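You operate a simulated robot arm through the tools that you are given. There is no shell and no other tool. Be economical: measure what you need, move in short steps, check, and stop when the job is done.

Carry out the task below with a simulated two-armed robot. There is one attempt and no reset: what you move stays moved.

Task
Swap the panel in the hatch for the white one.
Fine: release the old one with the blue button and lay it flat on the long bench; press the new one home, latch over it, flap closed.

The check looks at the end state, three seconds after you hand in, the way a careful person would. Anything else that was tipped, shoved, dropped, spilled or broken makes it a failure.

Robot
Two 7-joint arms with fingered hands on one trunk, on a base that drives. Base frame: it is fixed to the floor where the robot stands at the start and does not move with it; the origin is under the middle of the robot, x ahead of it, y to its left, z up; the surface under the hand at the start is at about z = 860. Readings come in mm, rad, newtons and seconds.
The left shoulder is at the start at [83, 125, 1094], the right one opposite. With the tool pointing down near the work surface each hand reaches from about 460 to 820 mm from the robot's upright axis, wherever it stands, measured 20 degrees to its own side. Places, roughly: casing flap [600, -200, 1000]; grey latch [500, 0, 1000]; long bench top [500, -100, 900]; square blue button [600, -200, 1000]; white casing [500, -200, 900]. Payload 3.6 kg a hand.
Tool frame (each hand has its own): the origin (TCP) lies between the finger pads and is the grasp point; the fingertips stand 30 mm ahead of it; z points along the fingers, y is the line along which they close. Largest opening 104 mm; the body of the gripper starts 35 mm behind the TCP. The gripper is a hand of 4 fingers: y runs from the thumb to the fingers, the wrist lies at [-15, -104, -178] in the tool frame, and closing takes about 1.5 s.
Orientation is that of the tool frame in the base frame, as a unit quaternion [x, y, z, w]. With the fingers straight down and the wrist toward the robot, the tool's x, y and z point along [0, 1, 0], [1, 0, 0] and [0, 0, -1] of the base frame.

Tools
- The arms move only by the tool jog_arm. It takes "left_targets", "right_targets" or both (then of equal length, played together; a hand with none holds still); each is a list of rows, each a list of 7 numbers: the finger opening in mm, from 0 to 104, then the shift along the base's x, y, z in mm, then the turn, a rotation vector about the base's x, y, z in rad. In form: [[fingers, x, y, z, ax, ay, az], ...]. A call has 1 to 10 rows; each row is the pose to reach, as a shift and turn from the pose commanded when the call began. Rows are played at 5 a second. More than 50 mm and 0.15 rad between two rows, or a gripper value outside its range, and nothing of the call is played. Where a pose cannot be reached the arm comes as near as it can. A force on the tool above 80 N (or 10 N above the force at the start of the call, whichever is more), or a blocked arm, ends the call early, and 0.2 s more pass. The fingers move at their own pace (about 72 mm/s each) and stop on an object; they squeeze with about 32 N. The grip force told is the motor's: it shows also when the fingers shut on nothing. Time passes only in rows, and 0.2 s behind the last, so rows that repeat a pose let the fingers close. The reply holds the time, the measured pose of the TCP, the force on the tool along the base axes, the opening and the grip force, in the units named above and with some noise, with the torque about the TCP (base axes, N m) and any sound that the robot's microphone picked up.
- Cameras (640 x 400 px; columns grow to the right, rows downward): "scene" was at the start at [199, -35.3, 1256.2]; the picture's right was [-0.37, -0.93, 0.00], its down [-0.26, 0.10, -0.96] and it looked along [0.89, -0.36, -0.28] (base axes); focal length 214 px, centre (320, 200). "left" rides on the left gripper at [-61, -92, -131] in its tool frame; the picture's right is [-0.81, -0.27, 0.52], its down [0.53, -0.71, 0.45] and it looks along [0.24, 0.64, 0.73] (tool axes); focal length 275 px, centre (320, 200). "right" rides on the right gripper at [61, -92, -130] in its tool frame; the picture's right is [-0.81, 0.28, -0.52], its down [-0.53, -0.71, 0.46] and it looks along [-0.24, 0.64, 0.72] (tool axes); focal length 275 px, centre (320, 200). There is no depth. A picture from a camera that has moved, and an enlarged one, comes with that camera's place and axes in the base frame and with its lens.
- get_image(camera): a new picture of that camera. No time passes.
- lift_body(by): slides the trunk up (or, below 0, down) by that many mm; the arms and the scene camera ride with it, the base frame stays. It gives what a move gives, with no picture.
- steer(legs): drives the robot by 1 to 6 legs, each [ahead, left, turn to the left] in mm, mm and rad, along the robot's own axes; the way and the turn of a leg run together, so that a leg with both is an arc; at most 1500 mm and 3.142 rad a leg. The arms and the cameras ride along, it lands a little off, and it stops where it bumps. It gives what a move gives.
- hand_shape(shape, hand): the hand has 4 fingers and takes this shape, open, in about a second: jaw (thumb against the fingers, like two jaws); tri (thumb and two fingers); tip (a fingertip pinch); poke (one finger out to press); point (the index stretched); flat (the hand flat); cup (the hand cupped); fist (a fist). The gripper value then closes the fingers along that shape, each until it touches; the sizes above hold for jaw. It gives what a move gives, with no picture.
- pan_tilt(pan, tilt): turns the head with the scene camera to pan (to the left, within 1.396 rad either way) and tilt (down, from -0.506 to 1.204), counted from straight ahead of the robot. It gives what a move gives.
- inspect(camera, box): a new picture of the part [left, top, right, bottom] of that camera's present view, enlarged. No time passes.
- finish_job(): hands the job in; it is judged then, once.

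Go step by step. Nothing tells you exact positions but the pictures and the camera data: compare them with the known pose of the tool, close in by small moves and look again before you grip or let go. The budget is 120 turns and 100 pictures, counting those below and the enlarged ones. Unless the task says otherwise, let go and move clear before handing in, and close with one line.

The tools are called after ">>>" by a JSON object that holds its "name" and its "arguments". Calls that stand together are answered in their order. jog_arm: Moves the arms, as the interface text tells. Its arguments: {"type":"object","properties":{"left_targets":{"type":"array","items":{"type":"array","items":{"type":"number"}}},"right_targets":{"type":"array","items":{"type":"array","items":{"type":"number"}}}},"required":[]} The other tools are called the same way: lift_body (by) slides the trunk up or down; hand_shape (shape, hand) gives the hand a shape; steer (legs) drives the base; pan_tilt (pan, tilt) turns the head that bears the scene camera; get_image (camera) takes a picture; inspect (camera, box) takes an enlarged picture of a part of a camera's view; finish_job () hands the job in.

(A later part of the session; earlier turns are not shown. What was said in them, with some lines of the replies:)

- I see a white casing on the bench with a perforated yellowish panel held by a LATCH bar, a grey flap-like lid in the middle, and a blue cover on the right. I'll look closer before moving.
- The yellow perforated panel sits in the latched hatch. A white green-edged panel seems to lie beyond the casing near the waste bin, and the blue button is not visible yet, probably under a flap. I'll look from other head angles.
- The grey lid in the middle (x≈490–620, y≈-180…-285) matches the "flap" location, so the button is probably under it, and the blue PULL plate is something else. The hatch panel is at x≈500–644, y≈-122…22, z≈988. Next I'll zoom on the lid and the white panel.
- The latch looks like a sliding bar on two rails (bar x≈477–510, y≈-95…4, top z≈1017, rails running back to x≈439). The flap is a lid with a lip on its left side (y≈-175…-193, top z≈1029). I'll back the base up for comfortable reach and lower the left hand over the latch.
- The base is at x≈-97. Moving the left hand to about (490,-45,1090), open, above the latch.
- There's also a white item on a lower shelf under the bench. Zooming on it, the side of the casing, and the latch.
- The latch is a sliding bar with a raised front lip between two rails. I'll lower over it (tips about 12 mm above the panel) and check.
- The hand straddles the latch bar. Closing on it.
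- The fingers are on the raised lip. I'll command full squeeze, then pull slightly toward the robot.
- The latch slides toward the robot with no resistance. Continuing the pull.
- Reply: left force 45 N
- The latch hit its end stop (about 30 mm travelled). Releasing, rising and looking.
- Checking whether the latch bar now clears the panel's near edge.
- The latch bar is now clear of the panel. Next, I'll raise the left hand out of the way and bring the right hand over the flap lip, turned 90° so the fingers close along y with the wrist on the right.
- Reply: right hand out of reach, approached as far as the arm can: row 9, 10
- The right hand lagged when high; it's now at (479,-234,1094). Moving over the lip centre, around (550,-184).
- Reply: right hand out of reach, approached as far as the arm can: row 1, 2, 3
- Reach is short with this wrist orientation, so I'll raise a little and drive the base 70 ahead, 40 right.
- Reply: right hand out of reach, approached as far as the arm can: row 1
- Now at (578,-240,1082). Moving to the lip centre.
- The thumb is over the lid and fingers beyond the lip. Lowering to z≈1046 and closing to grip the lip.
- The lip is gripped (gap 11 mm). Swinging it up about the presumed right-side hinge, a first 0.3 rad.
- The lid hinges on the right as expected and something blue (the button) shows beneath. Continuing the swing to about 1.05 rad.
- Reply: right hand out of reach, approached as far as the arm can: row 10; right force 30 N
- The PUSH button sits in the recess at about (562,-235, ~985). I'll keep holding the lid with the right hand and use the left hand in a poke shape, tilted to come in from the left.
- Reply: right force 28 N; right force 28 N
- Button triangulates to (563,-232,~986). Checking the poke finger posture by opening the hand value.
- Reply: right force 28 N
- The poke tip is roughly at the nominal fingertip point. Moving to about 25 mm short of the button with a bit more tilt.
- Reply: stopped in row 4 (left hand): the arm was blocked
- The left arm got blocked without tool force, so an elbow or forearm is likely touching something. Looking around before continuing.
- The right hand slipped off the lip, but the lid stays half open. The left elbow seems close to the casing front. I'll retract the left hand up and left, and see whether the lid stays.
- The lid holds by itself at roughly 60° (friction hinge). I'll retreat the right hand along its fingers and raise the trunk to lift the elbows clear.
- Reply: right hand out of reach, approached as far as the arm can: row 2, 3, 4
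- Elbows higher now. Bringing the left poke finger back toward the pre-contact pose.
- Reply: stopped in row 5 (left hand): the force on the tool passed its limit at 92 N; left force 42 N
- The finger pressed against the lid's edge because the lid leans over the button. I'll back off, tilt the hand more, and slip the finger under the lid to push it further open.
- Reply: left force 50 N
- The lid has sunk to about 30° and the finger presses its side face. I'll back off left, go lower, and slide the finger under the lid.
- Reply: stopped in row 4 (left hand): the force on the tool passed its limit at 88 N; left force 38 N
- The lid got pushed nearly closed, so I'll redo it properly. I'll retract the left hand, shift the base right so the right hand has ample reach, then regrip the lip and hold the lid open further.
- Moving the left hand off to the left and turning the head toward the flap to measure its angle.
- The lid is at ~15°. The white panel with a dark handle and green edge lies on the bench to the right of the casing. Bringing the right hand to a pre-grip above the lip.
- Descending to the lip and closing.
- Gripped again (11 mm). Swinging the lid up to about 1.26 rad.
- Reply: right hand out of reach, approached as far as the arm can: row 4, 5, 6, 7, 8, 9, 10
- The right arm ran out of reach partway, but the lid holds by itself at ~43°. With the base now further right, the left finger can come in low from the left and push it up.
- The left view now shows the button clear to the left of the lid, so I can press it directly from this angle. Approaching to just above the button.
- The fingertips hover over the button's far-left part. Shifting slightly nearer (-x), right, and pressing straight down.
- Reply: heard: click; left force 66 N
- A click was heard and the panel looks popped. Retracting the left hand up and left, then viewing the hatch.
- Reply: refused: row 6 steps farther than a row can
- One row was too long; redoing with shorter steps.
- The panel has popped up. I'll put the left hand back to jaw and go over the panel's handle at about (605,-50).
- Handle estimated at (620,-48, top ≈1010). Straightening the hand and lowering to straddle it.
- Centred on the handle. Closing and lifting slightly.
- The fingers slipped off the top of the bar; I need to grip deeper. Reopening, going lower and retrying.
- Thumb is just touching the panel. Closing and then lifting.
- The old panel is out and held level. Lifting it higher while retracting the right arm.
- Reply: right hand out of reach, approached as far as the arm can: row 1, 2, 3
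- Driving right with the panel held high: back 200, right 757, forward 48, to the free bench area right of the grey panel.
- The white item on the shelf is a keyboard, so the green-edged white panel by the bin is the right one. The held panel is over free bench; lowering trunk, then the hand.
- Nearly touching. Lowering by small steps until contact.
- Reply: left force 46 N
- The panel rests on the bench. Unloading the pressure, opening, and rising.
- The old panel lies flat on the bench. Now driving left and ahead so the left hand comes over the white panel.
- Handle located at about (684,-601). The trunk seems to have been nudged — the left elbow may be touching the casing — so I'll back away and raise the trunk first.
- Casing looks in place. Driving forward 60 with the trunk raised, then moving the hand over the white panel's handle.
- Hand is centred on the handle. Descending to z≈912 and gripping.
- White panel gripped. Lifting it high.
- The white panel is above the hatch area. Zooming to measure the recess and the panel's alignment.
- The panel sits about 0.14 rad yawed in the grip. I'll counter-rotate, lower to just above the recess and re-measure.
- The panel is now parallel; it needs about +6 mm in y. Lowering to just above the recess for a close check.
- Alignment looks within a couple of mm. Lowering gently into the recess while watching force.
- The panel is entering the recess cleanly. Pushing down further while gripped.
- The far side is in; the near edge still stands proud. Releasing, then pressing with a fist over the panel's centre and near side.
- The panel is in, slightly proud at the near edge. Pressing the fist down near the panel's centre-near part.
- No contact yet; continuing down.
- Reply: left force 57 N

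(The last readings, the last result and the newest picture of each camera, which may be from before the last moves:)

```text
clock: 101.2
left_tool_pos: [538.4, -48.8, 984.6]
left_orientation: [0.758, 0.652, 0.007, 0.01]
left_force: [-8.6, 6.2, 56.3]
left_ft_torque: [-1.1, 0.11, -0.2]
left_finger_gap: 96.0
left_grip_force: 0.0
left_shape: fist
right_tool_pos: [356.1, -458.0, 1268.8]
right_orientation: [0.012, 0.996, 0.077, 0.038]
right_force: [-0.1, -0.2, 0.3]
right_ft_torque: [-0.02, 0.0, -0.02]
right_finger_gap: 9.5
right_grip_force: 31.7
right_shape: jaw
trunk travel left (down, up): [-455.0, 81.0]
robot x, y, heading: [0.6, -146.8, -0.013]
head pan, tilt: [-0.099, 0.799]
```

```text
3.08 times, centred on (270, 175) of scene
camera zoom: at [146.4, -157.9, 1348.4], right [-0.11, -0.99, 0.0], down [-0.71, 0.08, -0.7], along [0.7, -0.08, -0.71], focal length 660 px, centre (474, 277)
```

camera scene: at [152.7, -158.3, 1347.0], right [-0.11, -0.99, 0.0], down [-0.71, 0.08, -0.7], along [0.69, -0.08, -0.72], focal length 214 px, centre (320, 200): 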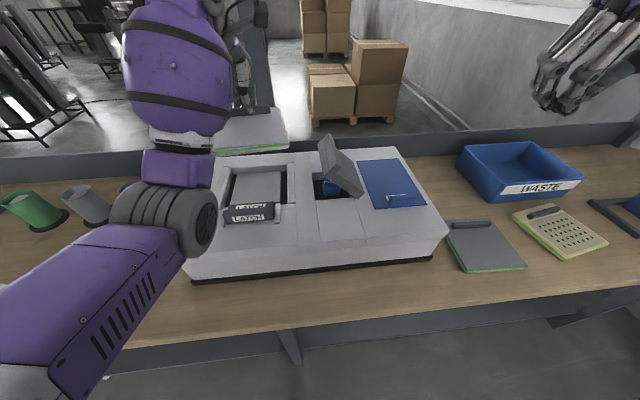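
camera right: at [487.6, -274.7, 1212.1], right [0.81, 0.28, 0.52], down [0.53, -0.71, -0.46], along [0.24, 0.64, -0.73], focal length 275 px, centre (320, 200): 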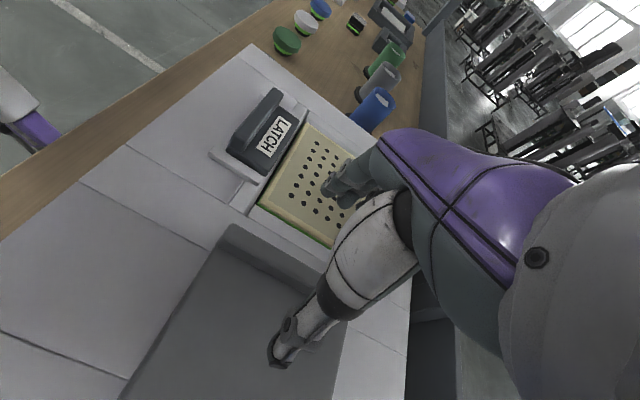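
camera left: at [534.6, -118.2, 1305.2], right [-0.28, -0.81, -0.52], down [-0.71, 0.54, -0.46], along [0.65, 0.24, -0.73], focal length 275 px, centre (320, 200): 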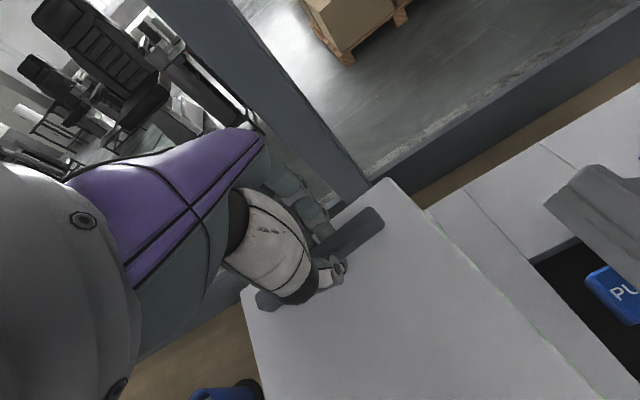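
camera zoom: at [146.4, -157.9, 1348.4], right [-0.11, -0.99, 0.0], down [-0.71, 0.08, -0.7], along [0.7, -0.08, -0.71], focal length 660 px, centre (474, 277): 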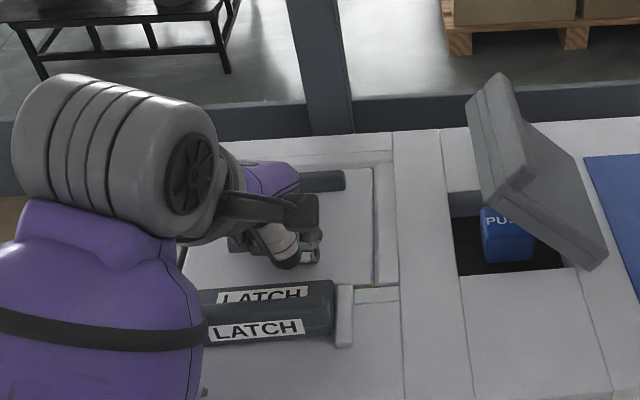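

The panel now looks flush with the casing. Giving it a slightly firmer press, then backing up.

>>> {"name": "jog_arm", "arguments": {"left_targets": [[0, 0, 0, -3, 0, 0, 0], [0, 6, 0, -5, 0, 0, 0], [0, 6, 0, 10, 0, 0, 0], [0, 6, 0, 50, 0, 0, 0], [0, 0, 0, 95, 0, 0, 0]]}}

>>> {"name": "inspect", "arguments": {"camera": "scene", "box": [210, 110, 330, 240]}}

```text
clock: 102.4
left_tool_pos: [539.4, -49.8, 1064.6]
left_orientation: [0.758, 0.652, -0.001, -0.001]
left_force: [0.2, -0.7, -0.5]
left_ft_torque: [0.04, -0.02, -0.04]
left_finger_gap: 0.0
left_grip_force: 0.1
left_shape: fist
right_tool_pos: [361.0, -459.1, 1266.1]
right_orientation: [0.011, 0.996, 0.076, 0.035]
right_force: [0.2, -0.4, -0.2]
right_ft_torque: [0.0, 0.0, 0.01]
right_finger_gap: 9.4
right_grip_force: 31.7
right_shape: jaw
trunk travel left (down, up): [-455.0, 81.0]
robot x, y, heading: [-1.3, -146.1, -0.005]
head pan, tilt: [-0.099, 0.799]
```

```text
3.08 times, centred on (270, 175) of scene
camera zoom: at [152.7, -158.7, 1346.7], right [-0.11, -0.99, 0.0], down [-0.71, 0.08, -0.7], along [0.69, -0.08, -0.72], focal length 660 px, centre (474, 277)
```

zoom: 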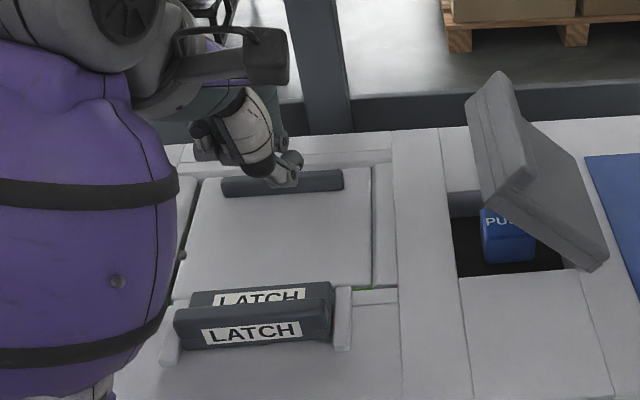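

Panel is flush. Now the latch: backing the base 100 mm, switching to jaw and closing the fingers to push the latch bar forward from the front.

>>> {"name": "steer", "arguments": {"legs": [[-100, 0, 0]]}}

>>> {"name": "hand_shape", "arguments": {"shape": "jaw", "hand": "left"}}

>>> {"name": "jog_arm", "arguments": {"left_targets": [[60, -15, 3, 15, 0, 0, 0.1], [20, -30, 3, 15, 0, 0, 0.14], [0, -30, 3, 15, 0, 0, 0.14], [0, -30, 3, 0, 0, 0, 0.14], [0, -30, 3, -20, 0, 0, 0.14], [0, -30, 3, -33, 0, 0, 0.14]]}}

>>> {"name": "inspect", "arguments": {"camera": "scene", "box": [180, 60, 380, 240]}}

```text
clock: 103.6
left_tool_pos: [440.4, -48.9, 1070.0]
left_orientation: [0.759, 0.652, 0.0, 0.001]
left_force: [-0.4, -0.3, -0.4]
left_ft_torque: [0.0, -0.02, 0.0]
left_finger_gap: 0.0
left_grip_force: 0.1
left_shape: fist
right_tool_pos: [261.0, -457.7, 1266.6]
right_orientation: [0.011, 0.996, 0.077, 0.035]
right_force: [0.4, 0.2, 0.0]
right_ft_torque: [0.01, -0.02, -0.04]
right_finger_gap: 9.3
right_grip_force: 32.0
right_shape: jaw
trunk travel left (down, up): [-455.0, 81.0]
robot x, y, heading: [-99.1, -148.4, -0.013]
head pan, tilt: [-0.099, 0.799]
```

```text
clock: 104.5
left_tool_pos: [440.9, -47.8, 1067.9]
left_orientation: [0.759, 0.651, -0.001, 0.001]
left_force: [0.4, 0.4, 0.2]
left_ft_torque: [0.0, -0.04, 0.02]
left_finger_gap: 103.5
left_grip_force: 0.1
left_shape: jaw
right_tool_pos: [260.9, -458.6, 1267.4]
right_orientation: [0.013, 0.996, 0.076, 0.035]
right_force: [-0.4, 0.1, 1.2]
right_ft_torque: [0.02, 0.0, 0.01]
right_finger_gap: 9.4
right_grip_force: 31.9
right_shape: jaw
trunk travel left (down, up): [-455.0, 81.0]
robot x, y, heading: [-98.9, -152.3, -0.01]
head pan, tilt: [-0.099, 0.799]
```

```text
clock: 105.9
left_tool_pos: [411.9, -45.3, 1034.6]
left_orientation: [0.711, 0.703, -0.002, 0.001]
left_force: [0.7, -0.9, -1.2]
left_ft_torque: [-0.02, -0.03, 0.01]
left_finger_gap: 0.0
left_grip_force: 32.8
left_shape: jaw
right_tool_pos: [261.6, -458.4, 1266.7]
right_orientation: [0.012, 0.996, 0.076, 0.034]
right_force: [0.1, 0.1, 0.0]
right_ft_torque: [0.02, 0.01, -0.03]
right_finger_gap: 9.6
right_grip_force: 31.7
right_shape: jaw
trunk travel left (down, up): [-455.0, 81.0]
robot x, y, heading: [-99.5, -146.5, -0.012]
head pan, tilt: [-0.099, 0.799]
```

```text
2.22 times, centred on (280, 150) of scene
camera zoom: at [53.8, -157.1, 1347.0], right [-0.11, -0.99, 0.0], down [-0.71, 0.08, -0.7], along [0.69, -0.08, -0.72], focal length 477 px, centre (409, 311)
```

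zoom: 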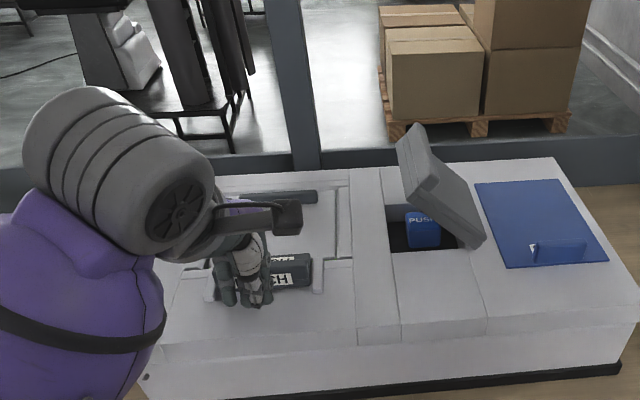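

Fingers are in front of the latch bar, centred. Pushing forward.

>>> {"name": "jog_arm", "arguments": {"left_targets": [[0, 10, 0, -3, 0, 0, 0], [0, 20, 0, -4, 0, 0, 0], [0, 28, 0, -4, 0, 0, 0], [0, 36, 0, -4, 0, 0, 0], [0, 44, 0, -4, 0, 0, 0]]}}

>>> {"name": "jog_arm", "arguments": {"left_targets": [[0, 4, 0, 0, 0, 0, 0], [0, 8, 0, 0, 0, 0, 0], [0, 12, 0, 0, 0, 0, 0], [0, 16, 0, 0, 0, 0, 0]]}}

>>> {"name": "inspect", "arguments": {"camera": "scene", "box": [200, 110, 320, 220]}}

```text
clock: 107.1
left_tool_pos: [453.5, -45.7, 1033.9]
left_orientation: [0.711, 0.703, 0.001, 0.0]
left_force: [-10.8, 0.9, 2.6]
left_ft_torque: [0.05, 0.11, 0.11]
left_finger_gap: 0.0
left_grip_force: 31.8
left_shape: jaw
right_tool_pos: [260.7, -459.0, 1267.5]
right_orientation: [0.012, 0.996, 0.077, 0.035]
right_force: [-0.8, 0.0, -0.2]
right_ft_torque: [0.0, 0.0, 0.0]
right_finger_gap: 9.5
right_grip_force: 32.1
right_shape: jaw
trunk travel left (down, up): [-455.0, 81.0]
robot x, y, heading: [-100.0, -145.5, -0.014]
head pan, tilt: [-0.099, 0.799]
```

```text
clock: 108.1
left_tool_pos: [466.5, -45.7, 1034.4]
left_orientation: [0.711, 0.703, 0.001, 0.0]
left_force: [-35.4, 1.6, 11.1]
left_ft_torque: [0.11, 0.57, -0.06]
left_finger_gap: 0.0
left_grip_force: 31.7
left_shape: jaw
right_tool_pos: [256.9, -457.7, 1269.7]
right_orientation: [0.012, 0.996, 0.076, 0.037]
right_force: [-0.4, 0.7, -0.3]
right_ft_torque: [-0.01, -0.02, 0.0]
right_finger_gap: 9.3
right_grip_force: 31.9
right_shape: jaw
trunk travel left (down, up): [-455.0, 81.0]
robot x, y, heading: [-97.3, -150.7, -0.015]
head pan, tilt: [-0.099, 0.799]
```

```text
3.64 times, centred on (260, 165) of scene
camera zoom: at [47.7, -157.1, 1347.8], right [-0.11, -0.99, 0.0], down [-0.71, 0.08, -0.7], along [0.7, -0.08, -0.71], focal length 780 px, centre (538, 327)
```

zoom: 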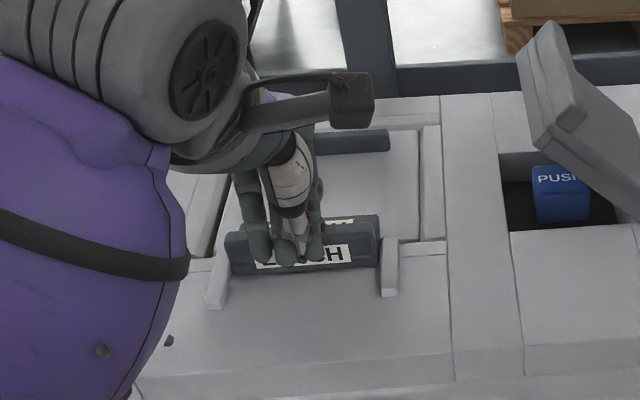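

The latch is at its forward stop (35 N, front face at x≈476 as at the start). Backing the left hand away and up, then driving forward so the right hand can close the flap.

>>> {"name": "jog_arm", "arguments": {"left_targets": [[0, -18, 0, 0, 0, 0, 0], [0, -25, 0, 35, 0, 0, 0], [0, -25, 10, 80, 0, 0, 0], [0, -25, 35, 120, 0, 0, 0], [0, -25, 70, 150, 0, 0, 0], [0, -25, 105, 170, 0, 0, 0]]}}

>>> {"name": "steer", "arguments": {"legs": [[92, -8, 0.013]]}}

>>> {"name": "jog_arm", "arguments": {"right_targets": [[0, 30, 25, 0, -0.07, 0, 0], [0, 60, 50, 0, -0.15, 0, 0], [0, 90, 75, 0, -0.15, 0, 0], [0, 120, 100, -10, -0.15, 0, 0], [0, 150, 125, -30, -0.15, 0, 0], [0, 170, 145, -60, -0.15, 0, 0], [0, 185, 165, -95, -0.15, 0, 0], [0, 190, 180, -130, -0.15, 0, 0]]}}

>>> {"name": "get_image", "arguments": {"camera": "scene"}}

```text
clock: 109.5
left_tool_pos: [445.5, 58.9, 1201.3]
left_orientation: [0.71, 0.704, -0.002, 0.0]
left_force: [0.1, 0.0, -0.3]
left_ft_torque: [-0.04, 0.0, 0.02]
left_finger_gap: 0.0
left_grip_force: 32.5
left_shape: jaw
right_tool_pos: [261.2, -457.3, 1266.9]
right_orientation: [0.012, 0.996, 0.075, 0.036]
right_force: [0.4, -0.4, 0.2]
right_ft_torque: [-0.01, 0.0, 0.02]
right_finger_gap: 9.2
right_grip_force: 31.6
right_shape: jaw
trunk travel left (down, up): [-455.0, 81.0]
robot x, y, heading: [-100.0, -147.9, -0.013]
head pan, tilt: [-0.099, 0.799]
```

```text
clock: 110.6
left_tool_pos: [535.9, 53.9, 1201.5]
left_orientation: [0.707, 0.707, -0.001, 0.0]
left_force: [0.5, -1.0, -0.2]
left_ft_torque: [0.03, -0.01, 0.02]
left_finger_gap: 0.0
left_grip_force: 32.2
left_shape: jaw
right_tool_pos: [356.4, -463.2, 1266.8]
right_orientation: [0.007, 0.996, 0.077, 0.035]
right_force: [0.6, 0.0, -0.5]
right_ft_torque: [0.01, -0.01, 0.03]
right_finger_gap: 9.5
right_grip_force: 32.2
right_shape: jaw
trunk travel left (down, up): [-455.0, 81.0]
robot x, y, heading: [-5.1, -156.7, -0.004]
head pan, tilt: [-0.099, 0.799]
```

```text
clock: 112.4
left_tool_pos: [534.4, 53.3, 1201.8]
left_orientation: [0.707, 0.707, -0.002, 0.0]
left_force: [0.2, -0.2, 0.2]
left_ft_torque: [0.02, 0.02, 0.04]
left_finger_gap: 0.0
left_grip_force: 32.1
left_shape: jaw
right_tool_pos: [546.0, -282.6, 1136.2]
right_orientation: [0.004, 0.999, 0.002, 0.037]
right_force: [0.8, 1.0, -0.5]
right_ft_torque: [0.0, 0.02, 0.01]
right_finger_gap: 9.3
right_grip_force: 32.0
right_shape: jaw
trunk travel left (down, up): [-455.0, 81.0]
robot x, y, heading: [-9.8, -153.7, -0.005]
head pan, tilt: [-0.099, 0.799]
```

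```text
6 pictures are left
camera scene: at [144.8, -164.4, 1346.9], right [-0.1, -0.99, 0.0], down [-0.71, 0.07, -0.7], along [0.69, -0.07, -0.72], focal length 214 px, centre (320, 200)
```

scene: 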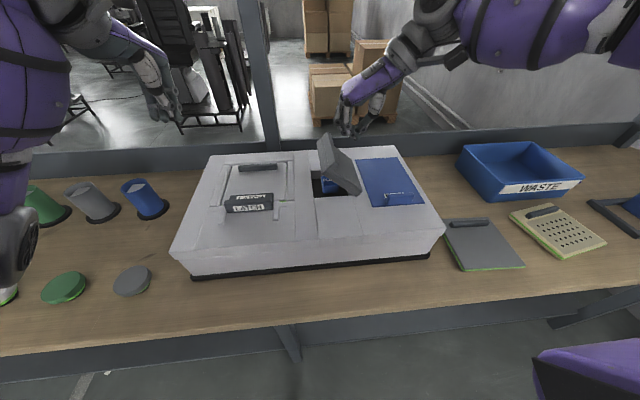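

Everything is in place; the right hand's closed fingers are above the lid on its hinge side. Pushing down on the lid's upper face.

>>> {"name": "jog_arm", "arguments": {"right_targets": [[0, 2, 14, -20, 0, 0, 0], [0, 2, 16, -45, 0, 0, 0], [0, 2, 16, -55, 0, 0, 0], [0, 2, 17, -63, 0, 0, 0], [0, 2, 20, -70, 0, 0, 0], [0, 2, 24, -76, 0, 0, 0], [0, 2, 28, -81, 0, 0, 0]]}}

>>> {"name": "inspect", "arguments": {"camera": "scene", "box": [260, 90, 420, 220]}}

```text
clock: 114.0
left_tool_pos: [534.6, 56.0, 1201.0]
left_orientation: [0.707, 0.707, -0.001, 0.001]
left_force: [0.4, 0.4, 0.1]
left_ft_torque: [-0.01, 0.01, -0.01]
left_finger_gap: 0.0
left_grip_force: 31.6
left_shape: jaw
right_tool_pos: [546.8, -254.9, 1055.7]
right_orientation: [0.003, 0.999, 0.002, 0.035]
right_force: [-0.1, 0.6, 0.7]
right_ft_torque: [0.02, -0.01, 0.04]
right_finger_gap: 9.4
right_grip_force: 32.1
right_shape: jaw
trunk travel left (down, up): [-455.0, 81.0]
robot x, y, heading: [-8.8, -154.0, 0.0]
head pan, tilt: [-0.099, 0.799]
```

```text
3.08 times, centred on (340, 155) of scene
camera zoom: at [144.4, -164.2, 1347.0], right [-0.1, -0.99, 0.0], down [-0.71, 0.07, -0.7], along [0.69, -0.07, -0.72], focal length 660 px, centre (258, 338)
```

zoom: 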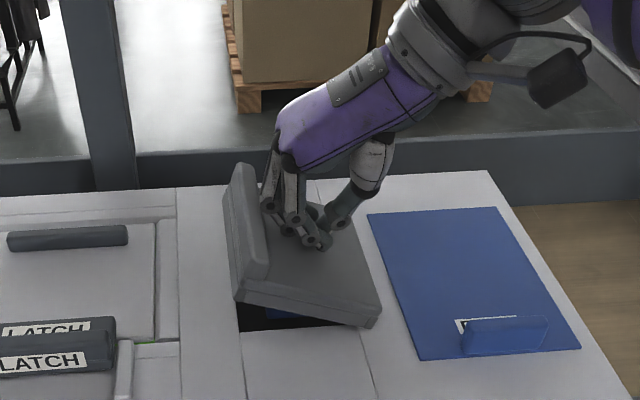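

Lid is down to ~25°. Continuing down and slightly outward to close it fully.

>>> {"name": "jog_arm", "arguments": {"right_targets": [[0, 0, 8, -4, 0, 0, 0], [0, 0, 18, -8, 0, 0, 0], [0, 0, 28, -11, 0, 0, 0], [0, 0, 34, -14, 0, 0, 0], [0, 0, 34, -18, 0, 0, 0], [0, 0, 34, -22, 0, 0, 0]]}}

>>> {"name": "inspect", "arguments": {"camera": "scene", "box": [220, 90, 420, 220]}}

```text
clock: 115.4
left_tool_pos: [533.5, 52.9, 1202.7]
left_orientation: [0.708, 0.706, 0.0, 0.001]
left_force: [0.0, -0.3, 0.2]
left_ft_torque: [-0.04, 0.02, -0.01]
left_finger_gap: 0.2
left_grip_force: 32.1
left_shape: jaw
right_tool_pos: [547.8, -224.0, 1036.9]
right_orientation: [0.005, 0.999, 0.004, 0.039]
right_force: [1.9, -10.8, 17.1]
right_ft_torque: [0.34, -0.2, -0.12]
right_finger_gap: 8.9
right_grip_force: 31.4
right_shape: jaw
trunk travel left (down, up): [-455.0, 81.0]
robot x, y, heading: [-12.0, -152.4, -0.001]
head pan, tilt: [-0.099, 0.799]
```

```text
3.08 times, centred on (320, 155) of scene
camera zoom: at [142.9, -165.9, 1347.4], right [-0.1, -0.99, 0.0], down [-0.71, 0.07, -0.7], along [0.69, -0.07, -0.72], focal length 660 px, centre (320, 338)
```

zoom: 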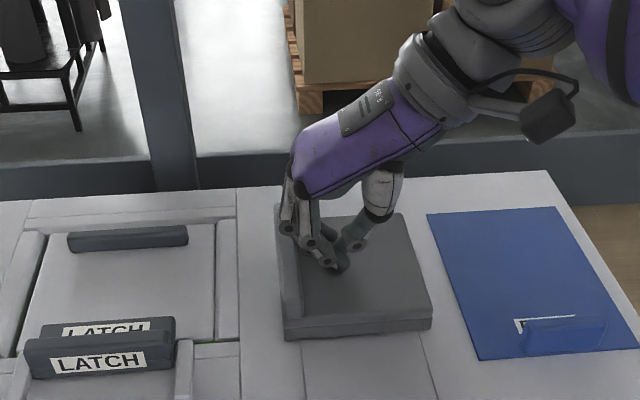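

The flap is closed and in contact (17 N). Giving a final light push, then lifting the right hand clear and checking everything.

>>> {"name": "jog_arm", "arguments": {"right_targets": [[0, 0, -3, -4, 0, 0, 0], [0, 0, -5, 10, 0, 0, 0], [0, 0, -8, 50, 0, 0, 0], [0, -10, -35, 85, 0, 0, 0], [0, -35, -70, 105, 0, 0, 0], [0, -65, -105, 115, 0, 0, 0]]}}

>>> {"name": "inspect", "arguments": {"camera": "scene", "box": [180, 130, 440, 290]}}

>>> {"name": "get_image", "arguments": {"camera": "left"}}

```text
clock: 116.8
left_tool_pos: [533.7, 54.3, 1201.8]
left_orientation: [0.707, 0.707, 0.0, 0.001]
left_force: [-0.4, -0.1, 0.1]
left_ft_torque: [0.02, -0.01, -0.01]
left_finger_gap: 0.0
left_grip_force: 32.6
left_shape: jaw
right_tool_pos: [480.8, -326.3, 1146.8]
right_orientation: [0.004, 0.999, 0.003, 0.035]
right_force: [-1.0, -0.5, -0.1]
right_ft_torque: [0.02, -0.02, 0.01]
right_finger_gap: 9.0
right_grip_force: 32.4
right_shape: jaw
trunk travel left (down, up): [-455.0, 81.0]
robot x, y, heading: [-8.5, -156.8, -0.004]
head pan, tilt: [-0.099, 0.799]
```

```text
2.46 times, centred on (310, 210) of scene
camera zoom: at [143.3, -165.3, 1347.1], right [-0.1, -0.99, 0.0], down [-0.71, 0.07, -0.7], along [0.69, -0.07, -0.72], focal length 528 px, centre (345, 175)
```

zoom: 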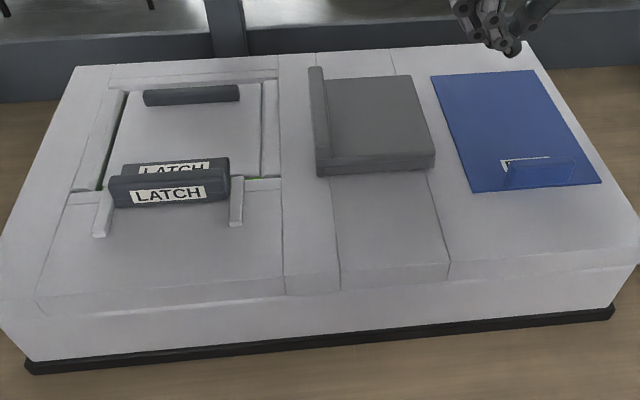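

```text
2 pictures are left
camera left: at [440.9, -7.4, 1332.9], right [-0.28, -0.81, -0.52], down [-0.71, 0.53, -0.46], along [0.65, 0.24, -0.72], focal length 275 px, centre (320, 200)
```

left: 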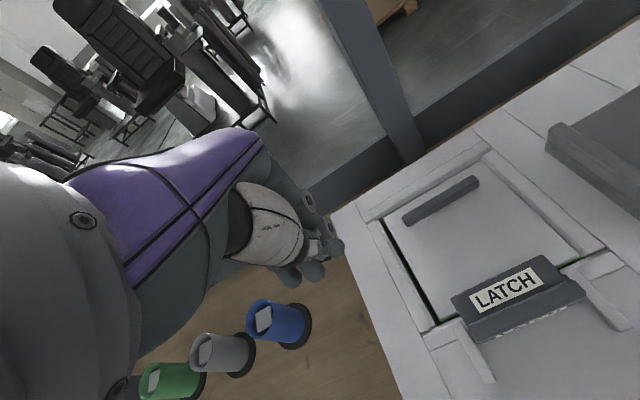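

The flap is closed, and the latch is back at its original distance from the rail ends. One close look at the panel seating.

>>> {"name": "inspect", "arguments": {"camera": "left", "box": [360, 130, 640, 350]}}

```text
1.82 times, centred on (500, 240) of left
camera zoom: at [440.9, -7.4, 1332.9], right [-0.28, -0.81, -0.52], down [-0.71, 0.53, -0.46], along [0.65, 0.24, -0.72], focal length 500 px, centre (-7, 127)
```

zoom: 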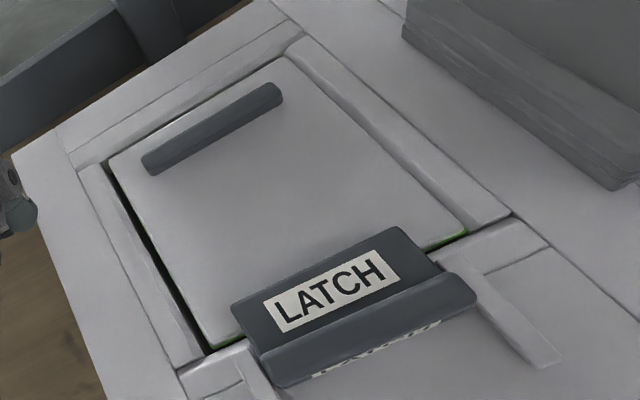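

The white panel is flush and the latch overlaps its edge as it did the old one's. The flap is closed, the old panel lies flat on the bench, and both hands are clear, so I'm handing in.

>>> {"name": "finish_job", "arguments": {}}

```text
The job is handed in.
```

The white panel is in the hatch with the latch over it and the flap closed, and the old yellow panel lies flat on the long bench. I heard a click when the button released the old panel, but none when I pressed the new one in, so its seating rests on the pictures showing it flush. The left arm was also blocked twice, probably by its elbow touching the casing, but the later pictures show the casing in place.
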